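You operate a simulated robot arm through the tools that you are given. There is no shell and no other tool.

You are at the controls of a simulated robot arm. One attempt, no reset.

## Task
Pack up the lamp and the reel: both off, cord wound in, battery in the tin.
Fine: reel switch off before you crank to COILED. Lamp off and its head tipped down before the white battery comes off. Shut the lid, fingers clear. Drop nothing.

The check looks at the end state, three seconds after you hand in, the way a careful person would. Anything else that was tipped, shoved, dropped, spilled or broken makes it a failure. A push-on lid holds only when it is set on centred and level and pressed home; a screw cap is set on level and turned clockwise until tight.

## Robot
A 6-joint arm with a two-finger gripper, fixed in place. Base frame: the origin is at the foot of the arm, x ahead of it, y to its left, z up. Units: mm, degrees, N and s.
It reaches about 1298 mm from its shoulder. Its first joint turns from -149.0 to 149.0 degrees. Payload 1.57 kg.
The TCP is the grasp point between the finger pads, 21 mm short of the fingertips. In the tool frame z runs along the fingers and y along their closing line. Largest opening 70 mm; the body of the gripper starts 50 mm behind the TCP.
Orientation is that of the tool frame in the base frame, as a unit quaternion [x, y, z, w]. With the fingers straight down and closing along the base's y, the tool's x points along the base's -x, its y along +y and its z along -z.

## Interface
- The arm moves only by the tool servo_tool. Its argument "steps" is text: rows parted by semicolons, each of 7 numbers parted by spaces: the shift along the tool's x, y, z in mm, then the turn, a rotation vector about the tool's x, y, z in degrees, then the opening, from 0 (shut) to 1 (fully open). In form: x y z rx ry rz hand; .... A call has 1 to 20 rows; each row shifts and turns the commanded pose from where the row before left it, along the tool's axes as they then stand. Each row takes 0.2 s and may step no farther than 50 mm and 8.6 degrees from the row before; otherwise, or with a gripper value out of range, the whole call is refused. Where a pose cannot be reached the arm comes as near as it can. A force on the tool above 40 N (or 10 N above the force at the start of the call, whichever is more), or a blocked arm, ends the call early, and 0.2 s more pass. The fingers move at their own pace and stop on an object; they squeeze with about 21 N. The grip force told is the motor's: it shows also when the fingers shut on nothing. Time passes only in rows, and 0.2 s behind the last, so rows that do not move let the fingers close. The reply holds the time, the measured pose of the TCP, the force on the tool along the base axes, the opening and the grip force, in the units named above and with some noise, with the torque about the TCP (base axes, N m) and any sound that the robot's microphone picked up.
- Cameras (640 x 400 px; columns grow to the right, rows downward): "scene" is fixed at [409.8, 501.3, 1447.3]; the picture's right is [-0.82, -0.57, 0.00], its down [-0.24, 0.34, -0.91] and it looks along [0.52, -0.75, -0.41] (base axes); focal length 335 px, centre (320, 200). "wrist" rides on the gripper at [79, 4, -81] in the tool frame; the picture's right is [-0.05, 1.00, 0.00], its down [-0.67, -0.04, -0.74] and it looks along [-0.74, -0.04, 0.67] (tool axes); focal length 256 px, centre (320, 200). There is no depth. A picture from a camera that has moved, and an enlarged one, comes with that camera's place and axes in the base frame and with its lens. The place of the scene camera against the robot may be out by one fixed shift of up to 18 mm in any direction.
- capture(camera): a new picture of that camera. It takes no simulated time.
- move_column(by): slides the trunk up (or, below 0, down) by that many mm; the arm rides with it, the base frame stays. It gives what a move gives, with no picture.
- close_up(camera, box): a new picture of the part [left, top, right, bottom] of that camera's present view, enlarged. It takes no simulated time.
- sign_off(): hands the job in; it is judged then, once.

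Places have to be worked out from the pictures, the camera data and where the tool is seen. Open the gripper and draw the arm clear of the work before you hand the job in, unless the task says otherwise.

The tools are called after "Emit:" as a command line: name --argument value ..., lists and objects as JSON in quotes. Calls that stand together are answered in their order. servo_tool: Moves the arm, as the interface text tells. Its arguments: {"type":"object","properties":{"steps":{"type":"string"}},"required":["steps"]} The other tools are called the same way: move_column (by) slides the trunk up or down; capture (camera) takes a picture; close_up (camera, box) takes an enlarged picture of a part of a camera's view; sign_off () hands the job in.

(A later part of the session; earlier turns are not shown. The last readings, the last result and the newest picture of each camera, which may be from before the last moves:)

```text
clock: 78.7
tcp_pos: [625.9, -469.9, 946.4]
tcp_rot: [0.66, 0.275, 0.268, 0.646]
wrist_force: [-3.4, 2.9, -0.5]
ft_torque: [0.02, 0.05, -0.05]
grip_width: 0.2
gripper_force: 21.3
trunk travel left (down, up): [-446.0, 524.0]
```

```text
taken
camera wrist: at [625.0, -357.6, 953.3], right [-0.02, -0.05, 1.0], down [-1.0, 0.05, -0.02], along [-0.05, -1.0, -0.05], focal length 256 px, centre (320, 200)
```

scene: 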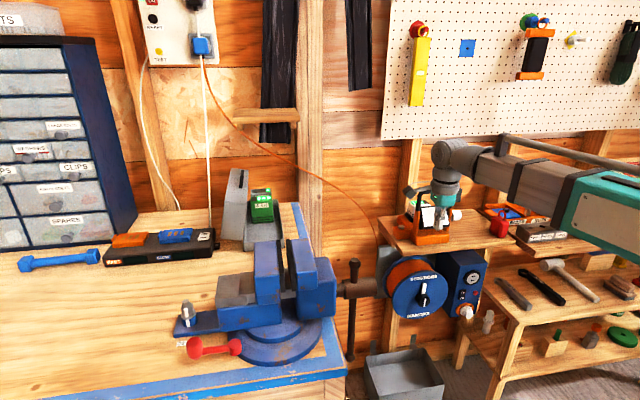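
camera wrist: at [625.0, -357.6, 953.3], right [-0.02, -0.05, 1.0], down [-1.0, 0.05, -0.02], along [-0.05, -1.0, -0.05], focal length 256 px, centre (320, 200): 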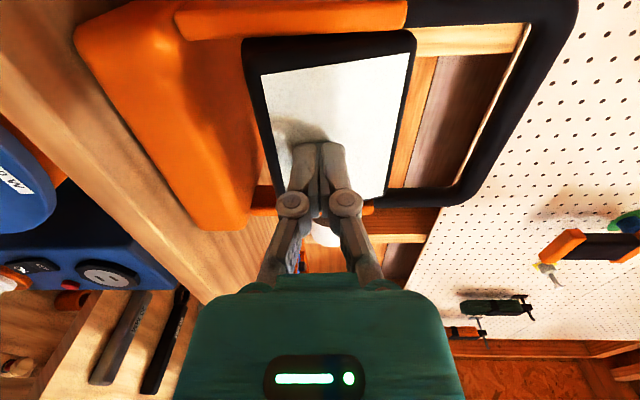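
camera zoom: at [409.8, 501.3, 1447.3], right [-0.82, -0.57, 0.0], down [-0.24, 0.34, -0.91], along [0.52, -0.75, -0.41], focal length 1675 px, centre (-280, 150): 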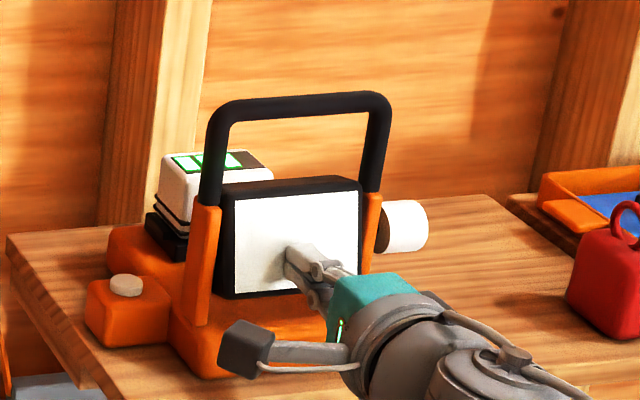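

The head is turning with only ~4 N and the base hasn't moved. To keep leverage I'll back off, drop 14 mm, and push again lower on the face.

Emit:
servo_tool --steps "0 0 -8 0 0 0 0;0 0 0 0 0 0 0"

Emit:
move_column --by -16

Emit:
servo_tool --steps "0 0 4 0 0 0 0;0 0 4 0 0 0 0;0 0 4 0 0 0 0;0 0 3 0 0 0 0;0 0 3 0 0 0 0;0 0 0 0 0 0 0"

Emit:
close_up --camera "scene" --box '[380, 170, 500, 250]'

Emit:
capture --camera "wrist"

```text
clock: 79.3
tcp_pos: [621.0, -466.5, 946.6]
tcp_rot: [0.66, 0.275, 0.268, 0.646]
wrist_force: [0.1, 0.2, 0.1]
ft_torque: [-0.01, -0.01, 0.0]
grip_width: 0.2
gripper_force: 21.0
trunk travel left (down, up): [-446.0, 524.0]
```

```text
clock: 79.9
tcp_pos: [621.4, -465.3, 930.1]
tcp_rot: [0.66, 0.276, 0.266, 0.646]
wrist_force: [1.0, 0.3, -0.2]
ft_torque: [-0.01, 0.02, -0.04]
grip_width: 0.0
gripper_force: 20.9
trunk travel left (down, up): [-430.0, 540.0]
```

```text
clock: 81.3
tcp_pos: [632.5, -478.4, 930.6]
tcp_rot: [0.659, 0.276, 0.268, 0.646]
wrist_force: [-3.5, 1.5, -3.4]
ft_torque: [0.02, 0.01, -0.04]
grip_width: 0.3
gripper_force: 21.0
trunk travel left (down, up): [-430.0, 540.0]
```

```text
5.00 times, centred on (440, 210) of scene
camera zoom: at [409.8, 501.3, 1447.3], right [-0.82, -0.57, 0.0], down [-0.24, 0.34, -0.91], along [0.52, -0.75, -0.41], focal length 1675 px, centre (-280, 150)
```

zoom: 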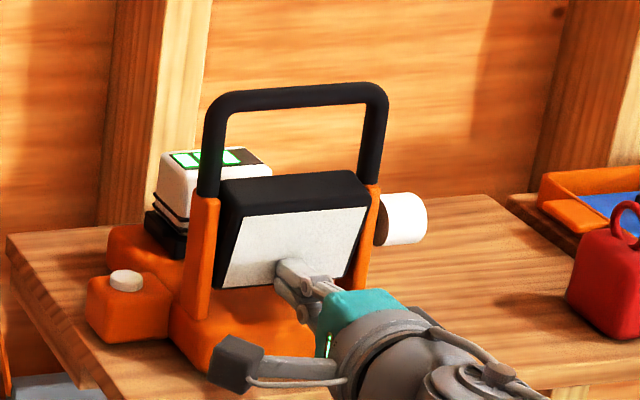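

```text
taken
camera wrist: at [631.5, -365.2, 937.2], right [-0.02, -0.05, 1.0], down [-1.0, 0.05, -0.02], along [-0.05, -1.0, -0.05], focal length 256 px, centre (320, 200)
```

wrist: 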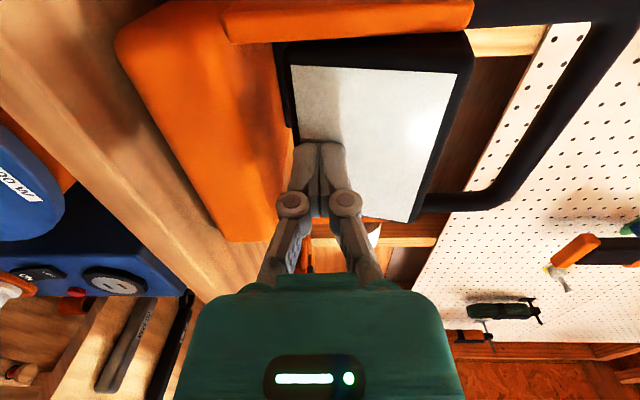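

The head now faces somewhat down, but the lamp may have shifted or lifted slightly at the front. I'll back off right away and compare the base position.

Emit:
servo_tool --steps "0 0 -10 0 0 0 0;0 0 -15 0 0 0 0;0 0 0 0 0 0 0"

Emit:
close_up --camera "scene" --box '[380, 170, 500, 250]'

Emit:
capture --camera "wrist"

```text
clock: 82.1
tcp_pos: [613.3, -460.4, 930.0]
tcp_rot: [0.659, 0.276, 0.268, 0.647]
wrist_force: [0.0, -0.2, -0.5]
ft_torque: [-0.05, -0.02, -0.01]
grip_width: 0.1
gripper_force: 21.4
trunk travel left (down, up): [-430.0, 540.0]
```

```text
5.00 times, centred on (440, 210) of scene
camera zoom: at [409.8, 501.3, 1447.3], right [-0.82, -0.57, 0.0], down [-0.24, 0.34, -0.91], along [0.52, -0.75, -0.41], focal length 1675 px, centre (-280, 150)
```

zoom: 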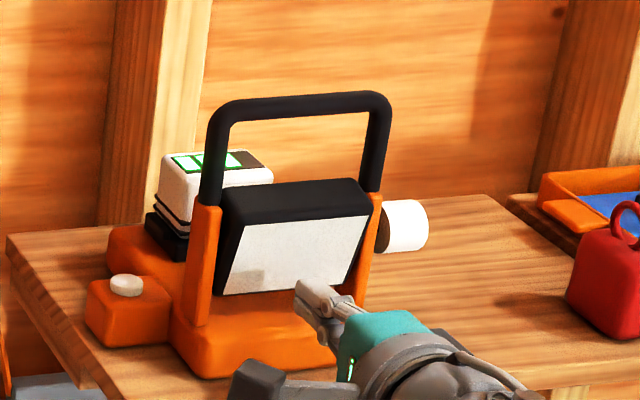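

```text
taken
camera wrist: at [612.9, -346.0, 937.3], right [-0.02, -0.05, 1.0], down [-1.0, 0.05, -0.02], along [-0.05, -1.0, -0.05], focal length 256 px, centre (320, 200)
```

wrist: 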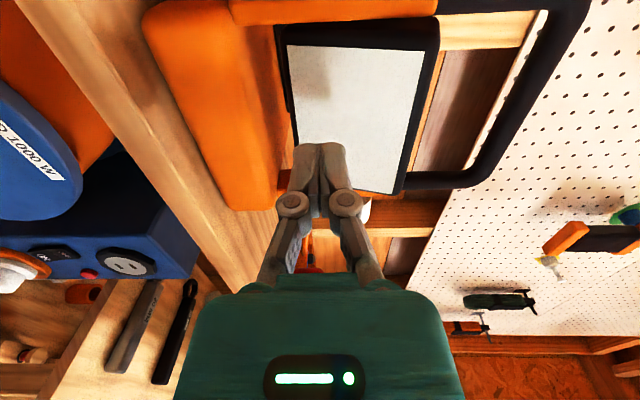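

After backing off, the lamp settled exactly where it was, so it had only rocked slightly; the hinge needs ~0.09 N·m. The head is now about 10° below level. A safer way to tip it further is to press down on its top front edge (inside the base footprint), so I'll back off, rise 80 mm, and place the fingers over that edge.

Emit:
servo_tool --steps "0 0 -25 0 0 0 0;0 0 0 0 0 0 0"

Emit:
move_column --by 80

Emit:
servo_tool --steps "0 0 20 0 0 0 0;0 0 20 0 0 0 0;0 0 0 0 0 0 0"

Emit:
capture --camera "wrist"

Emit:
close_up --camera "scene" --box '[380, 170, 500, 250]'

```text
clock: 82.7
tcp_pos: [597.3, -442.1, 930.1]
tcp_rot: [0.659, 0.276, 0.268, 0.647]
wrist_force: [-0.3, 0.5, 0.1]
ft_torque: [0.03, -0.01, 0.04]
grip_width: 0.0
gripper_force: 21.5
trunk travel left (down, up): [-430.0, 540.0]
```

```text
clock: 83.9
tcp_pos: [597.5, -443.7, 1009.8]
tcp_rot: [0.659, 0.276, 0.268, 0.647]
wrist_force: [-0.2, -0.1, 1.0]
ft_torque: [0.04, 0.0, -0.02]
grip_width: 0.1
gripper_force: 21.4
trunk travel left (down, up): [-510.0, 460.0]
```

```text
clock: 84.7
tcp_pos: [625.6, -470.7, 1011.0]
tcp_rot: [0.66, 0.276, 0.267, 0.646]
wrist_force: [0.9, 0.1, 0.4]
ft_torque: [0.0, 0.0, 0.01]
grip_width: 0.1
gripper_force: 21.2
trunk travel left (down, up): [-510.0, 460.0]
```

```text
taken
camera wrist: at [624.6, -357.9, 1017.2], right [-0.02, -0.05, 1.0], down [-1.0, 0.05, -0.02], along [-0.05, -1.0, -0.05], focal length 256 px, centre (320, 200)
```

wrist: 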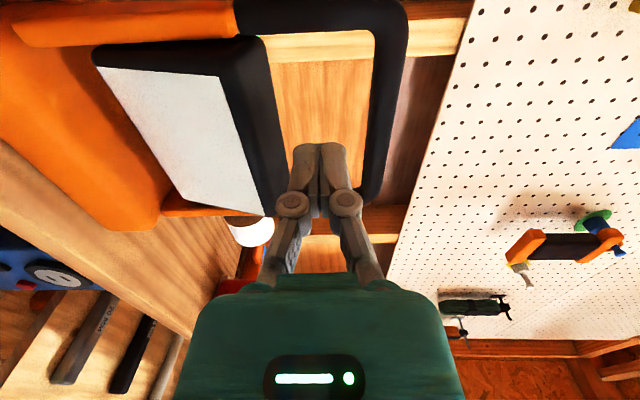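

```text
5.00 times, centred on (440, 210) of scene
camera zoom: at [409.8, 501.3, 1447.3], right [-0.82, -0.57, 0.0], down [-0.24, 0.34, -0.91], along [0.52, -0.75, -0.41], focal length 1675 px, centre (-280, 150)
```

zoom: 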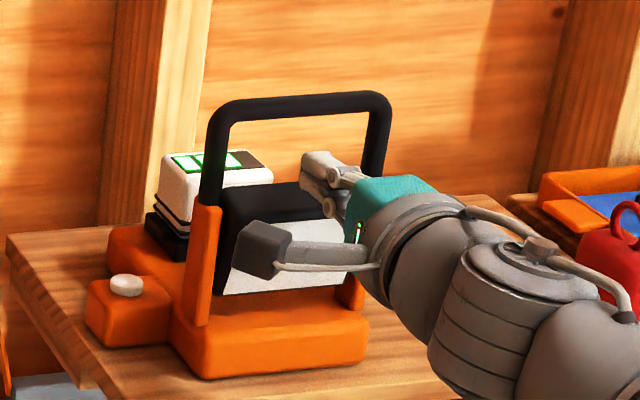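

The fingers are over the head's top edge (edge near N≈790, z≈978; finger underside ≈1000). Advance 4 mm and lower in steps, watching force.

Emit:
servo_tool --steps "0 0 4 0 0 0 0;0 0 0 0 0 0 0"

Emit:
move_column --by -18

Emit:
move_column --by -6

Emit:
close_up --camera "scene" --box '[380, 170, 500, 250]'

Emit:
capture --camera "wrist"

```text
clock: 85.3
tcp_pos: [627.3, -474.0, 1010.8]
tcp_rot: [0.66, 0.276, 0.267, 0.646]
wrist_force: [-0.3, -0.2, -0.4]
ft_torque: [0.03, 0.01, 0.01]
grip_width: 0.0
gripper_force: 21.0
trunk travel left (down, up): [-510.0, 460.0]
```

```text
clock: 85.9
tcp_pos: [628.9, -473.2, 992.1]
tcp_rot: [0.659, 0.276, 0.268, 0.646]
wrist_force: [-2.6, 1.8, 2.3]
ft_torque: [0.04, -0.02, -0.01]
grip_width: 0.0
gripper_force: 21.0
trunk travel left (down, up): [-492.0, 478.0]
```

```text
clock: 86.5
tcp_pos: [625.1, -471.2, 990.5]
tcp_rot: [0.658, 0.276, 0.268, 0.647]
wrist_force: [-13.2, 15.8, 20.8]
ft_torque: [-0.06, -0.08, 0.03]
grip_width: 0.0
gripper_force: 20.6
trunk travel left (down, up): [-486.0, 484.0]
```

```text
5.00 times, centred on (440, 210) of scene
camera zoom: at [409.8, 501.3, 1447.3], right [-0.82, -0.57, 0.0], down [-0.24, 0.34, -0.91], along [0.52, -0.75, -0.41], focal length 1675 px, centre (-280, 150)
```

zoom: 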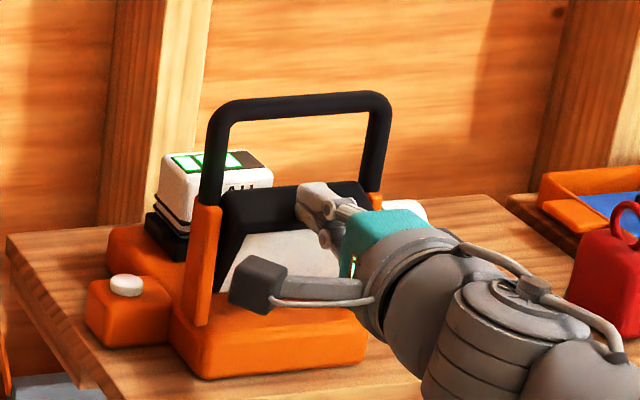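

```text
taken
camera wrist: at [623.9, -357.6, 995.7], right [-0.02, -0.05, 1.0], down [-1.0, 0.05, -0.02], along [-0.05, -1.0, -0.05], focal length 256 px, centre (320, 200)
```

wrist: 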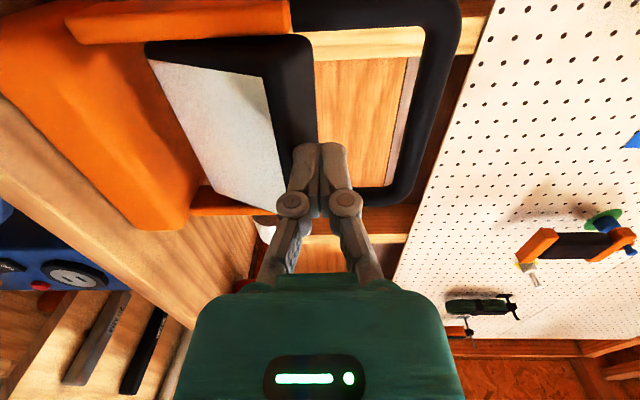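

Force jumped to ~29 N with almost no further motion, so the head seems to be on its down stop. I'll lift off and examine the head.

Emit:
move_column --by 35

Emit:
servo_tool --steps "0 0 -25 0 0 0 0;0 0 -25 0 0 0 0;0 0 0 0 0 0 0"

Emit:
capture --camera "wrist"

Emit:
close_up --camera "scene" --box '[380, 170, 500, 250]'

```text
clock: 87.3
tcp_pos: [627.7, -472.9, 1021.3]
tcp_rot: [0.66, 0.276, 0.268, 0.646]
wrist_force: [0.7, 0.6, -0.3]
ft_torque: [0.03, -0.01, 0.02]
grip_width: 0.2
gripper_force: 21.3
trunk travel left (down, up): [-521.0, 449.0]
```

```text
clock: 88.1
tcp_pos: [592.9, -439.8, 1022.3]
tcp_rot: [0.659, 0.276, 0.268, 0.646]
wrist_force: [-0.5, -0.1, 0.1]
ft_torque: [0.03, -0.02, -0.06]
grip_width: 0.2
gripper_force: 20.9
trunk travel left (down, up): [-521.0, 449.0]
```

```text
taken
camera wrist: at [592.5, -325.9, 1028.4], right [-0.02, -0.05, 1.0], down [-1.0, 0.05, -0.02], along [-0.05, -1.0, -0.05], focal length 256 px, centre (320, 200)
```

wrist: 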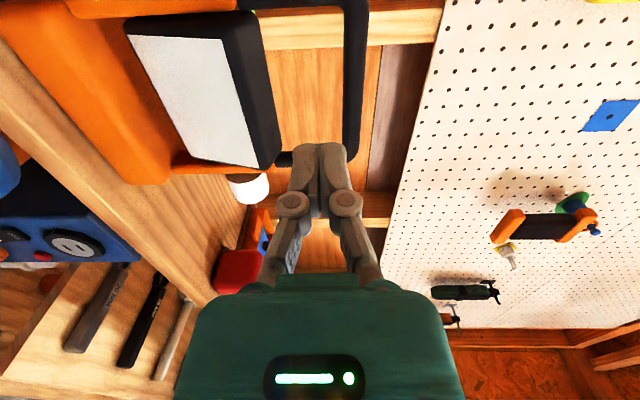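

```text
5.00 times, centred on (440, 210) of scene
camera zoom: at [409.8, 501.3, 1447.3], right [-0.82, -0.57, 0.0], down [-0.24, 0.34, -0.91], along [0.52, -0.75, -0.41], focal length 1675 px, centre (-280, 150)
```

zoom: 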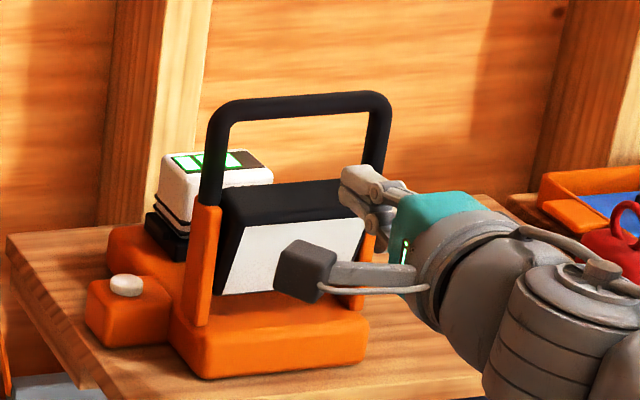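

Reviewing the numbers: the 29 N was a friction jam (force line through the hinge), and the head crept back as I lifted. Better: touch the top edge lightly, then drag it toward me while lowering in step with its arc. I'll re-approach.

Emit:
servo_tool --steps "0 0 25 0 0 0 0;0 0 24 0 0 0 0;0 0 0 0 0 0 0"

Emit:
move_column --by -30

```text
clock: 88.9
tcp_pos: [628.2, -474.4, 1020.6]
tcp_rot: [0.66, 0.276, 0.268, 0.646]
wrist_force: [-0.5, -0.1, -0.1]
ft_torque: [-0.02, -0.02, -0.04]
grip_width: 0.4
gripper_force: 21.6
trunk travel left (down, up): [-521.0, 449.0]
```

```text
clock: 89.6
tcp_pos: [626.1, -473.8, 991.7]
tcp_rot: [0.66, 0.275, 0.267, 0.646]
wrist_force: [-3.1, 2.5, 4.4]
ft_torque: [-0.02, -0.03, 0.02]
grip_width: 0.3
gripper_force: 21.1
trunk travel left (down, up): [-491.0, 479.0]
```

Light contact (4 N). Now drag 6 mm back, lower 5 mm, and repeat.

Emit:
servo_tool --steps "0 0 -3 0 0 0 0;0 0 -3 0 0 0 0;0 0 0 0 0 0 0"

Emit:
move_column --by -5

Emit:
servo_tool --steps "0 0 -3 0 0 0 0;0 0 -2 0 0 0 0;0 0 0 0 0 0 0"

Emit:
move_column --by -5

Emit:
close_up --camera "scene" --box '[380, 170, 500, 250]'

Emit:
capture --camera "wrist"

```text
clock: 90.4
tcp_pos: [623.2, -470.6, 990.9]
tcp_rot: [0.66, 0.276, 0.267, 0.646]
wrist_force: [0.3, -0.2, -0.2]
ft_torque: [-0.01, -0.01, 0.01]
grip_width: 0.0
gripper_force: 21.4
trunk travel left (down, up): [-491.0, 479.0]
```

```text
clock: 91.0
tcp_pos: [622.1, -469.1, 985.8]
tcp_rot: [0.659, 0.276, 0.268, 0.646]
wrist_force: [-5.8, 6.3, 7.4]
ft_torque: [0.0, -0.04, 0.01]
grip_width: 0.0
gripper_force: 20.9
trunk travel left (down, up): [-486.0, 484.0]
```

```text
clock: 91.8
tcp_pos: [618.2, -466.7, 985.3]
tcp_rot: [0.659, 0.276, 0.267, 0.646]
wrist_force: [0.6, -0.3, -0.8]
ft_torque: [-0.01, -0.02, -0.01]
grip_width: 0.0
gripper_force: 21.1
trunk travel left (down, up): [-486.0, 484.0]
```

```text
clock: 92.3
tcp_pos: [617.6, -466.8, 980.7]
tcp_rot: [0.66, 0.276, 0.268, 0.646]
wrist_force: [0.6, 0.4, -0.4]
ft_torque: [0.02, 0.01, -0.01]
grip_width: 0.0
gripper_force: 21.5
trunk travel left (down, up): [-481.0, 489.0]
```

```text
5.00 times, centred on (440, 210) of scene
camera zoom: at [409.8, 501.3, 1447.3], right [-0.82, -0.57, 0.0], down [-0.24, 0.34, -0.91], along [0.52, -0.75, -0.41], focal length 1675 px, centre (-280, 150)
```

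zoom: 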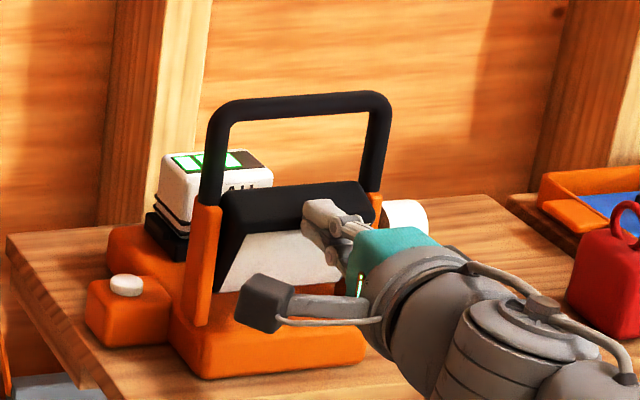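

```text
taken
camera wrist: at [617.6, -352.7, 988.2], right [-0.02, -0.05, 1.0], down [-1.0, 0.05, -0.02], along [-0.05, -1.0, -0.05], focal length 256 px, centre (320, 200)
```

wrist: 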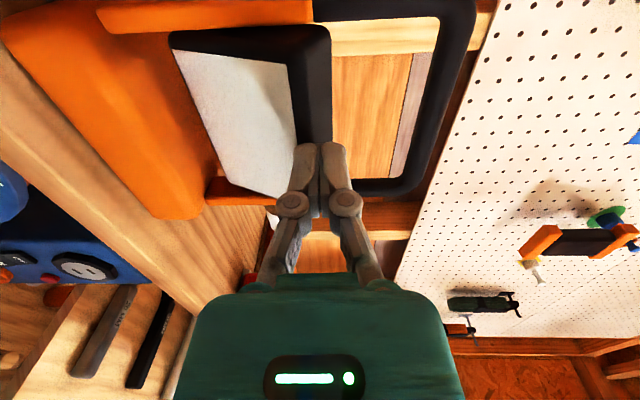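

It works: the head follows with little force. Continue the lower-and-drag sequence.

Emit:
move_column --by -6

Emit:
servo_tool --steps "0 0 -3 0 0 0 0;0 0 0 0 0 0 0"

Emit:
move_column --by -5

Emit:
servo_tool --steps "0 0 -3 0 0 0 0;0 0 0 0 0 0 0"

Emit:
close_up --camera "scene" --box '[380, 170, 500, 250]'

Emit:
capture --camera "wrist"

```text
clock: 92.8
tcp_pos: [619.1, -467.0, 975.2]
tcp_rot: [0.66, 0.276, 0.267, 0.646]
wrist_force: [0.0, 0.2, -0.1]
ft_torque: [0.0, -0.03, -0.01]
grip_width: 0.0
gripper_force: 20.9
trunk travel left (down, up): [-475.0, 495.0]
```

```text
clock: 93.4
tcp_pos: [617.7, -464.6, 975.6]
tcp_rot: [0.66, 0.276, 0.268, 0.645]
wrist_force: [1.0, 0.0, -0.5]
ft_torque: [0.01, -0.02, 0.0]
grip_width: 0.0
gripper_force: 21.4
trunk travel left (down, up): [-475.0, 495.0]
```

```text
clock: 94.0
tcp_pos: [616.7, -463.6, 969.5]
tcp_rot: [0.66, 0.276, 0.268, 0.645]
wrist_force: [-0.9, 0.5, -0.1]
ft_torque: [0.0, -0.02, -0.02]
grip_width: 0.0
gripper_force: 21.3
trunk travel left (down, up): [-470.0, 500.0]
```

```text
clock: 94.6
tcp_pos: [613.6, -462.2, 970.6]
tcp_rot: [0.66, 0.276, 0.268, 0.646]
wrist_force: [-0.5, -0.2, 0.5]
ft_torque: [-0.01, 0.04, -0.02]
grip_width: 0.0
gripper_force: 21.4
trunk travel left (down, up): [-470.0, 500.0]
```

```text
5.00 times, centred on (440, 210) of scene
camera zoom: at [409.8, 501.3, 1447.3], right [-0.82, -0.57, 0.0], down [-0.24, 0.34, -0.91], along [0.52, -0.75, -0.41], focal length 1675 px, centre (-280, 150)
```

zoom: 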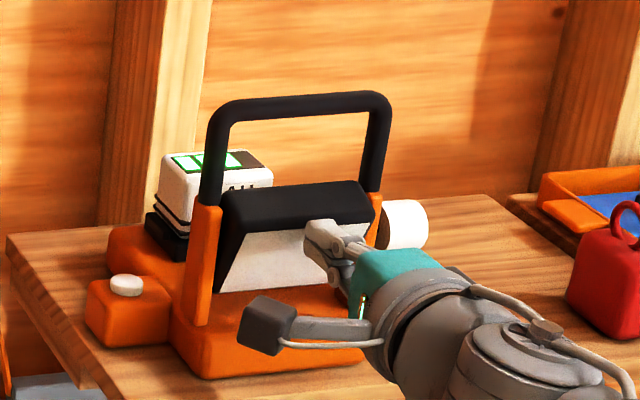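

```text
taken
camera wrist: at [613.3, -349.0, 977.1], right [-0.02, -0.05, 1.0], down [-1.0, 0.05, -0.02], along [-0.05, -1.0, -0.05], focal length 256 px, centre (320, 200)
```

wrist: 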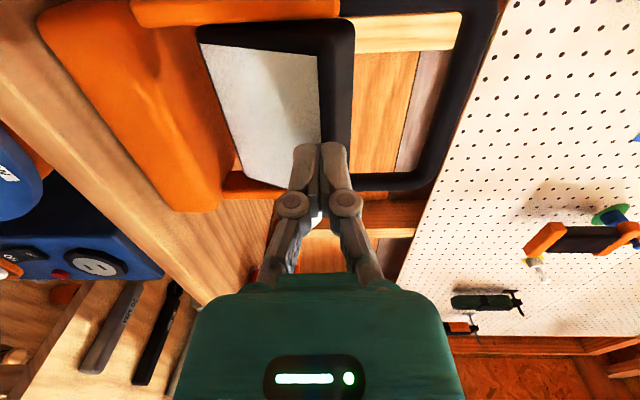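

The head is now roughly 25° down and the finger has slid off the edge. One more pass: rise, go back over the edge, and press/drag with a steeper path.

Emit:
move_column --by 28

Emit:
servo_tool --steps "0 0 10 0 0 0 0;0 0 8 0 0 0 0;0 0 0 0 0 0 0"

Emit:
move_column --by -12

Emit:
move_column --by -4

Emit:
servo_tool --steps "0 0 -3 0 0 0 0;0 0 0 0 0 0 0"

Emit:
move_column --by -4

```text
clock: 95.3
tcp_pos: [613.7, -462.9, 998.6]
tcp_rot: [0.66, 0.277, 0.267, 0.645]
wrist_force: [0.0, -0.3, 1.2]
ft_torque: [0.01, 0.0, 0.02]
grip_width: 0.0
gripper_force: 20.9
trunk travel left (down, up): [-498.0, 472.0]
```

```text
clock: 96.1
tcp_pos: [626.9, -475.4, 998.1]
tcp_rot: [0.66, 0.276, 0.267, 0.645]
wrist_force: [0.3, 0.3, -0.1]
ft_torque: [0.02, -0.02, 0.01]
grip_width: 0.0
gripper_force: 21.0
trunk travel left (down, up): [-498.0, 472.0]
```

```text
clock: 96.7
tcp_pos: [624.4, -474.6, 987.9]
tcp_rot: [0.659, 0.276, 0.269, 0.646]
wrist_force: [-11.0, 12.3, 19.7]
ft_torque: [-0.08, -0.1, 0.05]
grip_width: 0.0
gripper_force: 20.9
trunk travel left (down, up): [-486.0, 484.0]
```

```text
clock: 97.1
tcp_pos: [623.7, -473.6, 988.3]
tcp_rot: [0.658, 0.277, 0.268, 0.647]
wrist_force: [-6.4, 4.9, 36.4]
ft_torque: [-0.36, -0.4, 0.0]
grip_width: 0.1
gripper_force: 21.3
trunk travel left (down, up): [-484.0, 486.0]
stopped: the force on the tool passed its limit at 47 N (the readings are from after the stop); the commanded pose is now the measured one
```

```text
clock: 97.7
tcp_pos: [622.8, -471.8, 986.5]
tcp_rot: [0.658, 0.276, 0.269, 0.647]
wrist_force: [-1.5, -0.9, 34.1]
ft_torque: [-0.39, -0.4, -0.05]
grip_width: 0.1
gripper_force: 21.1
trunk travel left (down, up): [-484.0, 486.0]
```

```text
clock: 98.0
tcp_pos: [622.8, -470.5, 986.3]
tcp_rot: [0.658, 0.277, 0.268, 0.647]
wrist_force: [-4.0, 2.1, 37.5]
ft_torque: [-0.45, -0.44, -0.01]
grip_width: 0.0
gripper_force: 21.3
trunk travel left (down, up): [-483.0, 487.0]
stopped: the force on the tool passed its limit at 48 N (the readings are from after the stop); the commanded pose is now the measured one
```

High vertical load with no motion, so I'll stop pressing, lift off, and look at the head again.

Emit:
move_column --by 30

Emit:
close_up --camera "scene" --box '[380, 170, 500, 250]'

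Emit:
capture --camera "wrist"

```text
clock: 98.8
tcp_pos: [624.8, -473.2, 1013.4]
tcp_rot: [0.659, 0.278, 0.268, 0.646]
wrist_force: [0.4, -0.9, 0.5]
ft_torque: [0.04, -0.01, 0.03]
grip_width: 0.2
gripper_force: 20.7
trunk travel left (down, up): [-513.0, 457.0]
```

```text
5.00 times, centred on (440, 210) of scene
camera zoom: at [409.8, 501.3, 1447.3], right [-0.82, -0.57, 0.0], down [-0.24, 0.34, -0.91], along [0.52, -0.75, -0.41], focal length 1675 px, centre (-280, 150)
```

zoom: 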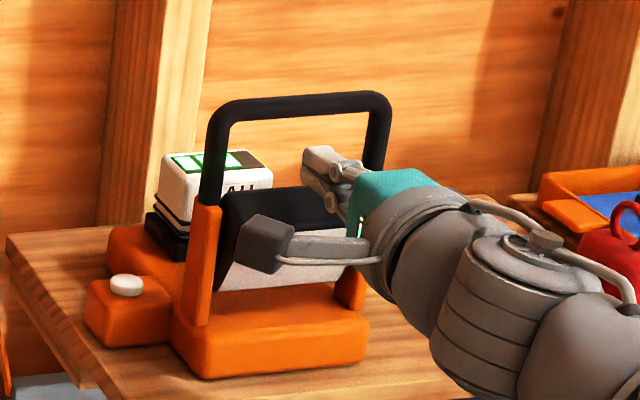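

```text
taken
camera wrist: at [624.1, -359.1, 1020.5], right [-0.02, -0.05, 1.0], down [-1.0, 0.05, -0.01], along [-0.05, -1.0, -0.05], focal length 256 px, centre (320, 200)
```

wrist: 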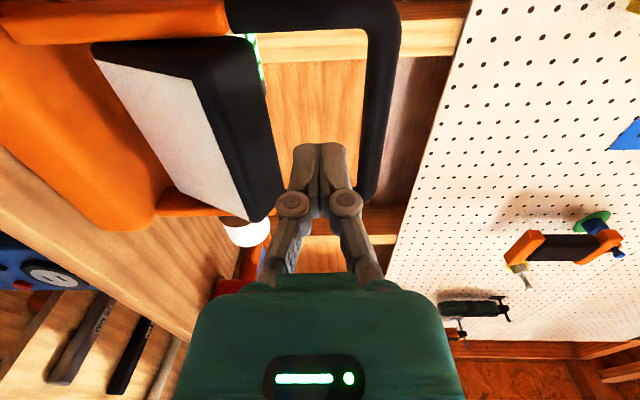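

The head now sits about 23–25° below level and held firm under 37 N straight down on its front edge, so it is on its down stop; the base hasn't moved. I'll retreat, raise the trunk, and check the lamp unobstructed.

Emit:
servo_tool --steps "0 0 -40 0 0 0 0;0 0 -35 0 0 0 0;0 0 0 0 0 0 0"

Emit:
move_column --by 275

Emit:
close_up --camera "scene" --box '[380, 170, 500, 250]'

Emit:
capture --camera "scene"

```text
clock: 99.6
tcp_pos: [573.4, -422.4, 1013.4]
tcp_rot: [0.659, 0.278, 0.268, 0.646]
wrist_force: [-0.2, 0.2, -0.2]
ft_torque: [0.01, -0.01, -0.05]
grip_width: 0.0
gripper_force: 21.0
out of reach, approached as far as the arm can: row 2
trunk travel left (down, up): [-513.0, 457.0]
```

```text
clock: 102.3
tcp_pos: [574.2, -423.1, 1290.2]
tcp_rot: [0.659, 0.278, 0.268, 0.646]
wrist_force: [-0.3, -0.3, -0.1]
ft_torque: [0.01, 0.02, -0.02]
grip_width: 0.0
gripper_force: 21.1
trunk travel left (down, up): [-788.0, 182.0]
```

```text
5.00 times, centred on (440, 210) of scene
camera zoom: at [409.8, 501.3, 1447.3], right [-0.82, -0.57, 0.0], down [-0.24, 0.34, -0.91], along [0.52, -0.75, -0.41], focal length 1675 px, centre (-280, 150)
```

zoom: 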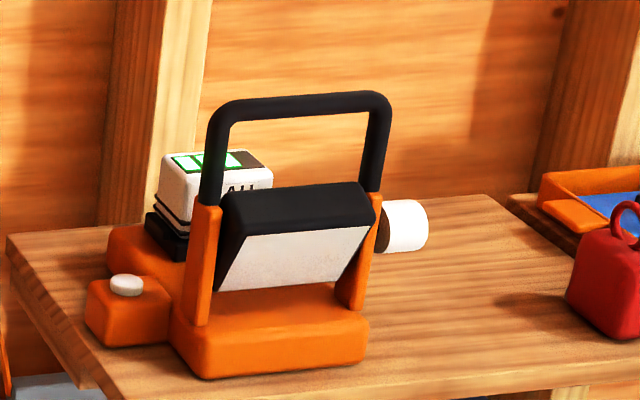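

```text
taken
```

scene: 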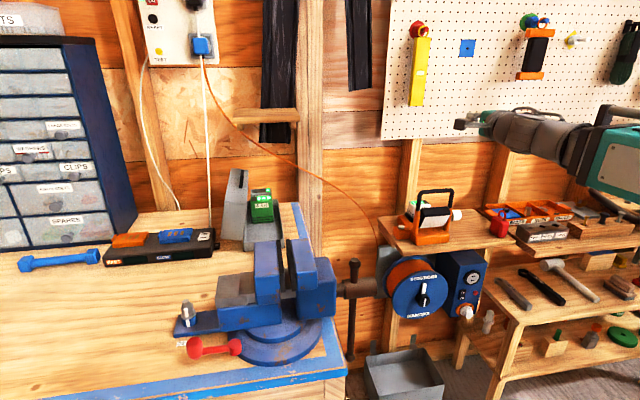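

The lamp is off with its head clearly tipped down, base unmoved. Now I'll pitch the tool to vertical (closing along the wall normal) and open the gripper, then move over the battery at a height above the handle.

Emit:
servo_tool --steps "0 0 0 8.2 0 0 0;0 0 0 8.2 0 0 0;0 0 0 8.2 0 0 0;0 0 0 8.2 0 0 0;0 0 0 8.2 0 0 0;0 0 0 8.2 0 0 0;0 0 0 8.2 0 0 0;0 0 0 8.2 0 0 0;0 0 0 8.2 0 0 0;0 0 0 8.2 0 0 0;0 0 0 6.6 0 0 0;0 0 0 0 0 0 0"

Emit:
servo_tool --steps "0 40 0 0 0 0 0.5;0 40 0 0 0 0 1;0 40 0 0 0 0 1;0 40 0 0 0 0 1;0 40 0 0 0 0 1;0 0 0 0 0 0 1"

Emit:
capture --camera "wrist"

Emit:
close_up --camera "scene" --box '[370, 110, 490, 240]'

```text
clock: 105.0
tcp_pos: [573.5, -423.1, 1108.1]
tcp_rot: [0.923, 0.386, -0.003, 0.001]
wrist_force: [-1.0, -0.5, 0.0]
ft_torque: [0.02, 0.0, 0.02]
grip_width: 0.0
gripper_force: 21.5
out of reach, approached as far as the arm can: row 1, 2, 3, 4, 5, 6, 7, 8, 9, 10
trunk travel left (down, up): [-788.0, 182.0]
```

```text
clock: 106.3
tcp_pos: [716.8, -561.6, 1106.3]
tcp_rot: [0.923, 0.386, -0.002, 0.002]
wrist_force: [0.6, -0.2, -0.1]
ft_torque: [0.01, -0.02, 0.02]
grip_width: 70.0
gripper_force: 0.1
trunk travel left (down, up): [-788.0, 182.0]
```

```text
taken
camera wrist: at [774.9, -507.6, 1188.8], right [0.67, -0.74, 0.0], down [-0.49, -0.45, 0.75], along [-0.55, -0.5, -0.66], focal length 256 px, centre (320, 200)
```

wrist: 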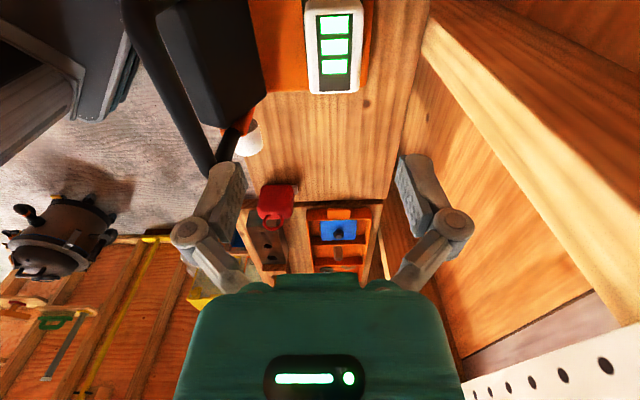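

```text
3.08 times, centred on (430, 175) of scene
camera zoom: at [409.8, 501.3, 1447.3], right [-0.82, -0.57, 0.0], down [-0.24, 0.34, -0.91], along [0.52, -0.75, -0.41], focal length 1031 px, centre (-18, 277)
```

zoom: 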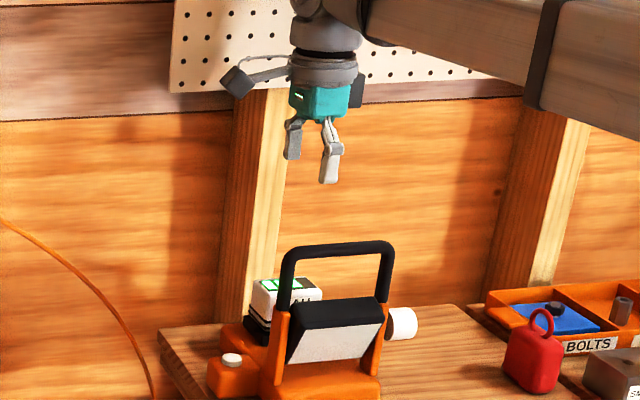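

I'm 10 mm short of the battery centre (N≈914, R≈-107). I'll align and lower the trunk 95 mm, then check alignment again.

Emit:
servo_tool --steps "-2.5 10 0 0 0 -0.4 1;0 0 0 0 0 0 1"

Emit:
move_column --by -95

Emit:
capture --camera "wrist"

Emit:
close_up --camera "scene" --box '[370, 130, 490, 250]'

```text
clock: 107.0
tcp_pos: [722.2, -570.4, 1107.4]
tcp_rot: [0.921, 0.389, -0.003, 0.002]
wrist_force: [0.4, 0.3, 0.9]
ft_torque: [0.03, 0.02, 0.03]
grip_width: 69.9
gripper_force: 0.2
trunk travel left (down, up): [-788.0, 182.0]
```

```text
clock: 108.2
tcp_pos: [720.5, -570.6, 1011.4]
tcp_rot: [0.921, 0.39, -0.002, 0.001]
wrist_force: [0.2, 0.3, -0.6]
ft_torque: [-0.01, -0.02, -0.03]
grip_width: 70.1
gripper_force: 0.1
trunk travel left (down, up): [-693.0, 277.0]
```

```text
taken
camera wrist: at [779.8, -515.9, 1093.9], right [0.68, -0.73, 0.0], down [-0.49, -0.45, 0.75], along [-0.55, -0.51, -0.66], focal length 256 px, centre (320, 200)
```

wrist: 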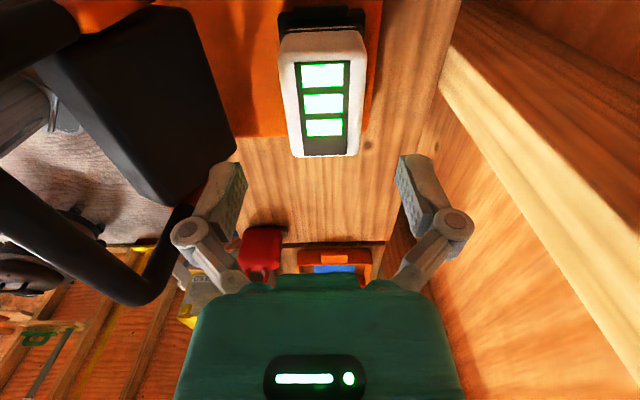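

```text
3.33 times, centred on (430, 190) of scene
camera zoom: at [409.8, 501.3, 1447.3], right [-0.82, -0.57, 0.0], down [-0.24, 0.34, -0.91], along [0.52, -0.75, -0.41], focal length 1116 px, centre (-47, 233)
```

zoom: 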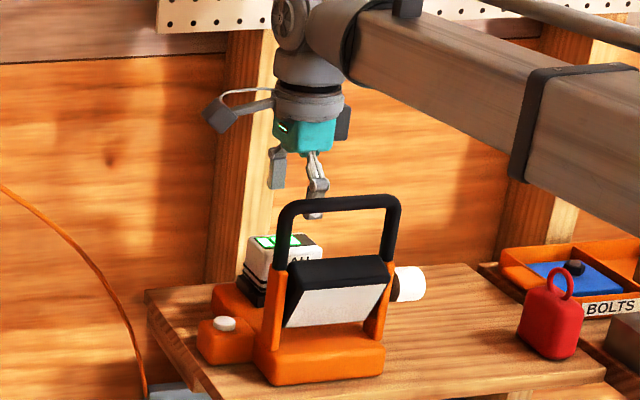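

Battery centre reads N≈917, R≈-107; I'm at 913 with 0.9° of yaw error. Correct both, then lower 64 mm so the pads straddle the battery body.

Emit:
servo_tool --steps "0 4 0 0 0 0.9 1;0 0 0 0 0 0 1"

Emit:
move_column --by -40

Emit:
capture --camera "wrist"

Emit:
close_up --camera "scene" --box '[370, 130, 490, 250]'

```text
clock: 108.8
tcp_pos: [724.2, -573.6, 1011.9]
tcp_rot: [0.925, 0.381, -0.002, 0.002]
wrist_force: [0.4, -0.5, -0.8]
ft_torque: [-0.02, 0.0, -0.01]
grip_width: 69.7
gripper_force: 0.1
trunk travel left (down, up): [-693.0, 277.0]
```

```text
clock: 109.7
tcp_pos: [723.8, -574.1, 971.6]
tcp_rot: [0.924, 0.382, -0.003, 0.001]
wrist_force: [0.6, 0.4, -0.2]
ft_torque: [0.02, 0.0, -0.02]
grip_width: 70.0
gripper_force: 0.0
trunk travel left (down, up): [-653.0, 317.0]
```

```text
taken
camera wrist: at [783.8, -519.8, 1053.8], right [0.67, -0.75, 0.0], down [-0.5, -0.44, 0.75], along [-0.56, -0.5, -0.66], focal length 256 px, centre (320, 200)
```

wrist: 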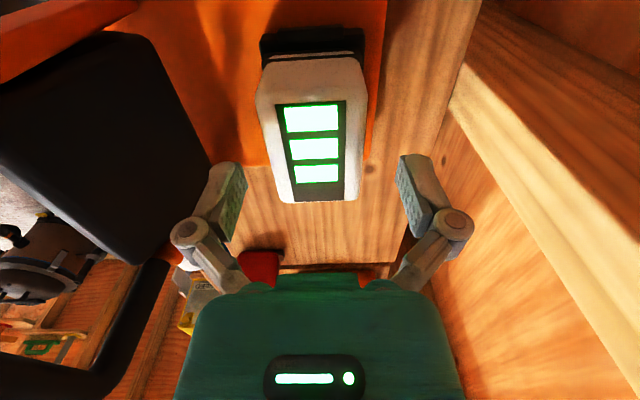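

```text
3.33 times, centred on (430, 190) of scene
camera zoom: at [409.8, 501.3, 1447.3], right [-0.82, -0.57, 0.0], down [-0.24, 0.34, -0.91], along [0.52, -0.75, -0.41], focal length 1116 px, centre (-47, 233)
```

zoom: 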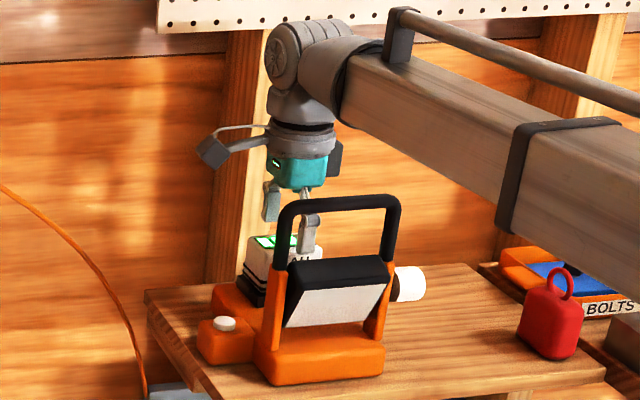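

Centred. Lower another 25 mm and close on the battery.

Emit:
move_column --by -25

Emit:
servo_tool --steps "0 0 0 0 0 0 0.8;0 0 0 0 0 0 0.6;0 0 0 0 0 0 0.4;0 0 0 0 0 0 0.4;0 0 0 0 0 0 0.4"

Emit:
capture --camera "wrist"

Emit:
close_up --camera "scene" --box '[370, 130, 490, 250]'

```text
clock: 110.4
tcp_pos: [723.9, -572.9, 946.8]
tcp_rot: [0.924, 0.382, -0.002, 0.002]
wrist_force: [-0.6, -0.2, 0.2]
ft_torque: [0.02, -0.02, 0.01]
grip_width: 70.0
gripper_force: 0.0
trunk travel left (down, up): [-628.0, 342.0]
```

```text
clock: 111.6
tcp_pos: [723.0, -572.5, 948.3]
tcp_rot: [0.924, 0.382, -0.002, 0.002]
wrist_force: [-7.8, 6.3, 3.0]
ft_torque: [0.18, 0.15, 0.07]
grip_width: 45.9
gripper_force: 20.8
trunk travel left (down, up): [-628.0, 342.0]
```

```text
taken
camera wrist: at [783.0, -519.0, 1029.8], right [0.67, -0.74, 0.0], down [-0.5, -0.44, 0.75], along [-0.56, -0.5, -0.66], focal length 256 px, centre (320, 200)
```

wrist: 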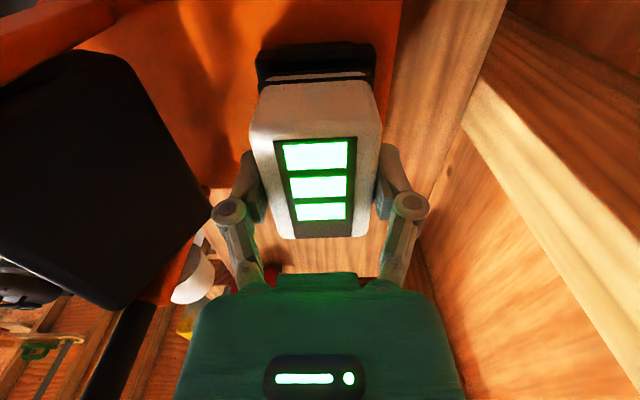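

```text
3.33 times, centred on (430, 190) of scene
camera zoom: at [409.8, 501.3, 1447.3], right [-0.82, -0.57, 0.0], down [-0.24, 0.34, -0.91], along [0.52, -0.75, -0.41], focal length 1116 px, centre (-47, 233)
```

zoom: 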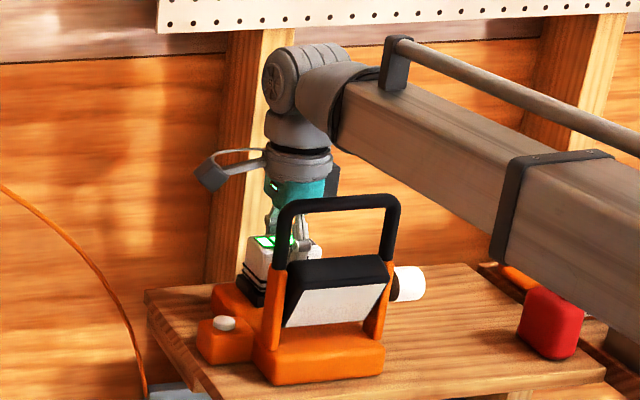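

Gripped at 46 mm with ~10 N sideways; I'll ease 2 mm toward the robot to unload it before lifting.

Emit:
servo_tool --steps "0 -1 0 0 0 0 0.35;0 -1 0 0 0 0 0.35;0 0 0 0 0 0 0.35"

Emit:
close_up --camera "scene" --box '[380, 170, 500, 250]'

```text
clock: 112.4
tcp_pos: [722.1, -573.4, 947.8]
tcp_rot: [0.924, 0.382, -0.002, 0.004]
wrist_force: [4.3, -1.5, 13.2]
ft_torque: [0.03, -0.04, 0.05]
grip_width: 45.7
gripper_force: 21.4
trunk travel left (down, up): [-628.0, 342.0]
```

```text
5.00 times, centred on (440, 210) of scene
camera zoom: at [409.8, 501.3, 1447.3], right [-0.82, -0.57, 0.0], down [-0.24, 0.34, -0.91], along [0.52, -0.75, -0.41], focal length 1675 px, centre (-280, 150)
```

zoom: 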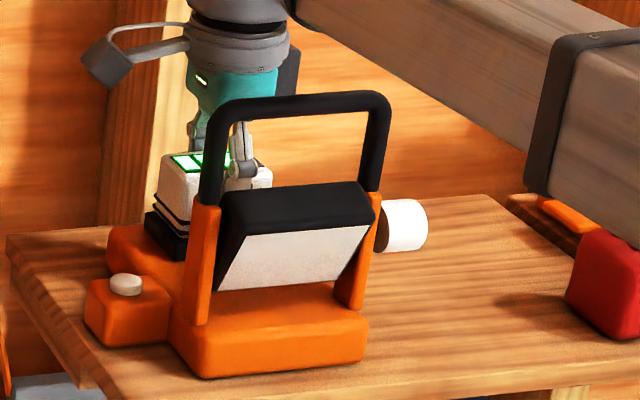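

Lateral load is small now. Lift gently by trunk: 6 mm then 12 mm, checking that only the battery rises.

Emit:
move_column --by 6

Emit:
close_up --camera "scene" --box '[380, 170, 500, 250]'

```text
clock: 112.9
tcp_pos: [721.5, -572.9, 951.3]
tcp_rot: [0.924, 0.381, -0.003, 0.002]
wrist_force: [-0.1, -0.2, -1.7]
ft_torque: [0.03, 0.01, -0.03]
grip_width: 45.9
gripper_force: 21.2
trunk travel left (down, up): [-634.0, 336.0]
heard: snap
```

```text
5.00 times, centred on (440, 210) of scene
camera zoom: at [409.8, 501.3, 1447.3], right [-0.82, -0.57, 0.0], down [-0.24, 0.34, -0.91], along [0.52, -0.75, -0.41], focal length 1675 px, centre (-280, 150)
```

zoom: 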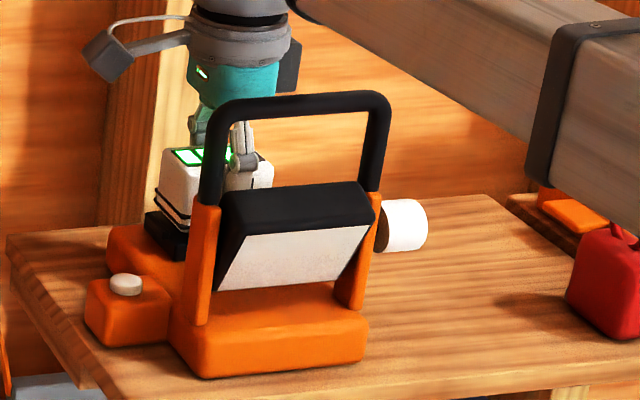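

A snap — the battery came free and the lamp stayed put. Lift it well clear.

Emit:
move_column --by 40

Emit:
move_column --by 130

Emit:
capture --camera "wrist"

Emit:
close_up --camera "scene" --box '[370, 90, 490, 250]'

Emit:
close_up --camera "scene" --box '[205, 160, 305, 260]'

```text
clock: 113.8
tcp_pos: [723.7, -572.2, 992.9]
tcp_rot: [0.924, 0.382, -0.002, 0.002]
wrist_force: [-0.1, 0.1, -2.1]
ft_torque: [0.0, 0.03, 0.04]
grip_width: 45.8
gripper_force: 20.8
trunk travel left (down, up): [-674.0, 296.0]
```

```text
clock: 115.3
tcp_pos: [723.2, -573.5, 1123.5]
tcp_rot: [0.924, 0.381, -0.002, 0.002]
wrist_force: [0.3, 0.7, -2.7]
ft_torque: [0.0, 0.01, -0.01]
grip_width: 46.0
gripper_force: 21.1
trunk travel left (down, up): [-804.0, 166.0]
```

```text
taken
camera wrist: at [782.9, -519.0, 1204.5], right [0.67, -0.75, 0.0], down [-0.5, -0.44, 0.75], along [-0.56, -0.5, -0.66], focal length 256 px, centre (320, 200)
```

wrist: 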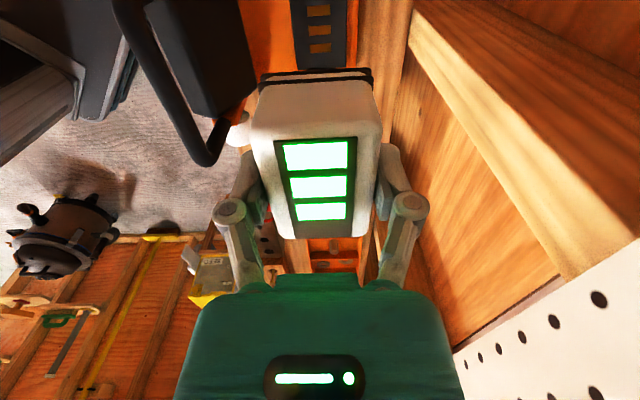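

```text
2.50 times, centred on (430, 170) of scene
camera zoom: at [409.8, 501.3, 1447.3], right [-0.82, -0.57, 0.0], down [-0.24, 0.34, -0.91], along [0.52, -0.75, -0.41], focal length 837 px, centre (45, 275)
```

zoom: 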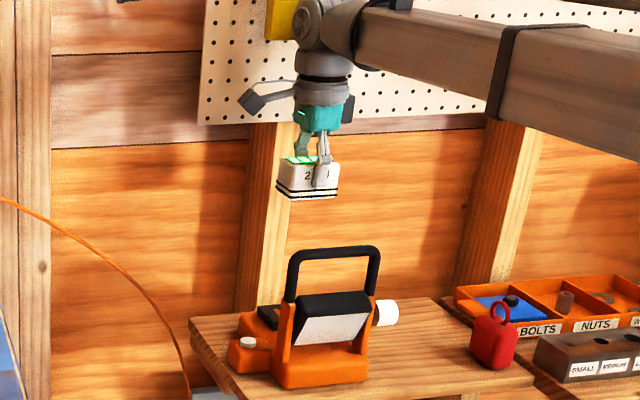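

```text
4.00 times, centred on (255, 210) of scene
camera zoom: at [409.8, 501.3, 1447.3], right [-0.82, -0.57, 0.0], down [-0.24, 0.34, -0.91], along [0.52, -0.75, -0.41], focal length 1340 px, centre (580, 160)
```

zoom: 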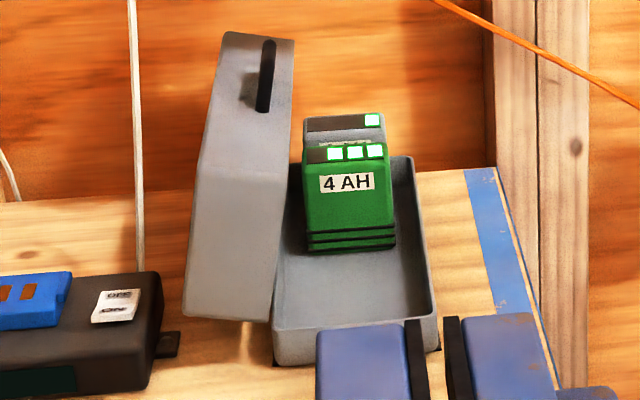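

The battery is held upright by its narrow sides and the lamp is undisturbed. Raise further, retreat from the wall, and roll 180° so the camera ends on the right side (away from the open lid).

Emit:
move_column --by 110

Emit:
servo_tool --steps "0 -40 0 0 0 0 0.35;0 -40 0 0 0 0 0.35;0 -40 0 0 0 0 0.35;0 -40 0 0 0 0 0.35;0 -40 0 0 0 0 0.35;0 0 0 0 0 -8.5 0.35;0 0 0 0 0 -8.5 0.35;0 0 0 0 0 -8.5 0.35;0 0 0 0 0 -8.5 0.35;0 0 0 0 0 -8.5 0.35;0 0 0 0 0 -8.5 0.35;0 0 0 0 0 -8.5 0.35;0 0 0 0 0 -8.5 0.35;0 0 0 0 0 -8.5 0.35;0 0 0 0 0 -8.5 0.35;0 0 0 0 0 -5 0.35;0 0 0 0 0 0 0.35"

Emit:
capture --camera "wrist"

```text
clock: 116.8
tcp_pos: [722.5, -572.0, 1232.8]
tcp_rot: [0.924, 0.382, -0.002, 0.002]
wrist_force: [-0.1, -0.4, -2.2]
ft_torque: [0.0, 0.04, 0.01]
grip_width: 45.7
gripper_force: 21.3
trunk travel left (down, up): [-914.0, 56.0]
```

```text
clock: 120.4
tcp_pos: [581.0, -431.2, 1231.3]
tcp_rot: [0.382, 0.924, -0.002, -0.001]
wrist_force: [-0.7, 0.4, -2.0]
ft_torque: [0.06, 0.05, 0.02]
grip_width: 45.7
gripper_force: 21.0
out of reach, approached as far as the arm can: row 4, 9
trunk travel left (down, up): [-914.0, 56.0]
```

```text
taken
camera wrist: at [529.3, -371.0, 1315.0], right [0.74, 0.67, 0.0], down [0.45, -0.49, 0.75], along [0.5, -0.56, -0.67], focal length 256 px, centre (320, 200)
```

wrist: 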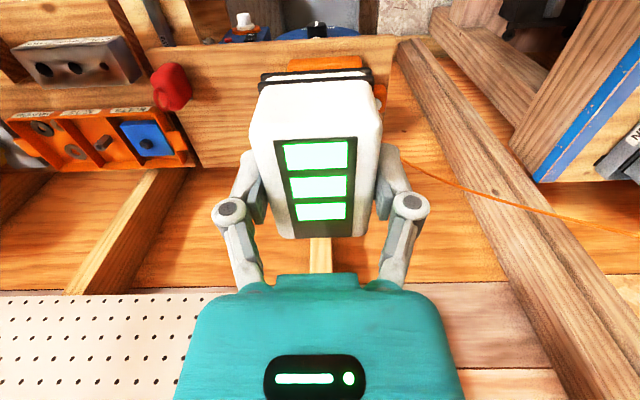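

Camera now on the robot side, battery's long axis along the wall normal. Move left 450 mm to view the tin.

Emit:
servo_tool --steps "0 45 0 0 0 0 0.35;0 45 0 0 0 0 0.35;0 45 0 0 0 0 0.35;0 45 0 0 0 0 0.35;0 45 0 0 0 0 0.35;0 45 0 0 0 0 0.35;0 45 0 0 0 0 0.35;0 45 0 0 0 0 0.35;0 45 0 0 0 0 0.35;0 45 0 0 0 0 0.35;0 0 0 0 0 0 0.35"

Emit:
capture --camera "wrist"

Emit:
capture --camera "scene"

```text
clock: 122.8
tcp_pos: [900.3, -111.6, 1232.3]
tcp_rot: [0.384, 0.923, -0.003, 0.0]
wrist_force: [-0.2, -0.8, -2.0]
ft_torque: [0.03, 0.01, -0.02]
grip_width: 45.8
gripper_force: 21.8
out of reach, approached as far as the arm can: row 5
trunk travel left (down, up): [-914.0, 56.0]
```

```text
taken
camera wrist: at [848.4, -52.4, 1315.1], right [0.75, 0.67, -0.01], down [0.45, -0.49, 0.75], along [0.49, -0.56, -0.67], focal length 256 px, centre (320, 200)
```

wrist: 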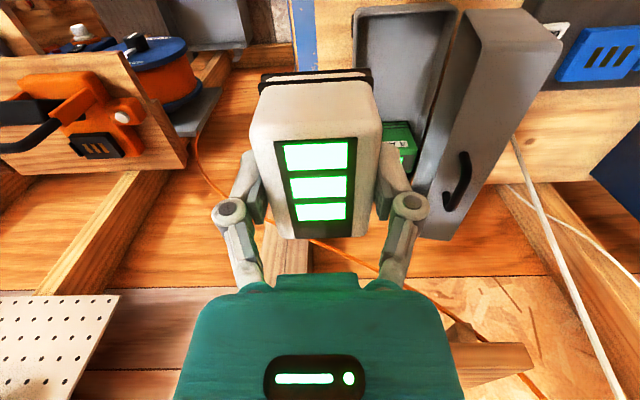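

```text
taken
```

scene: 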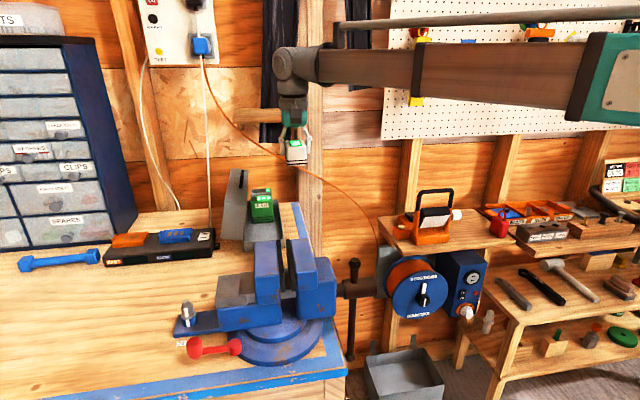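

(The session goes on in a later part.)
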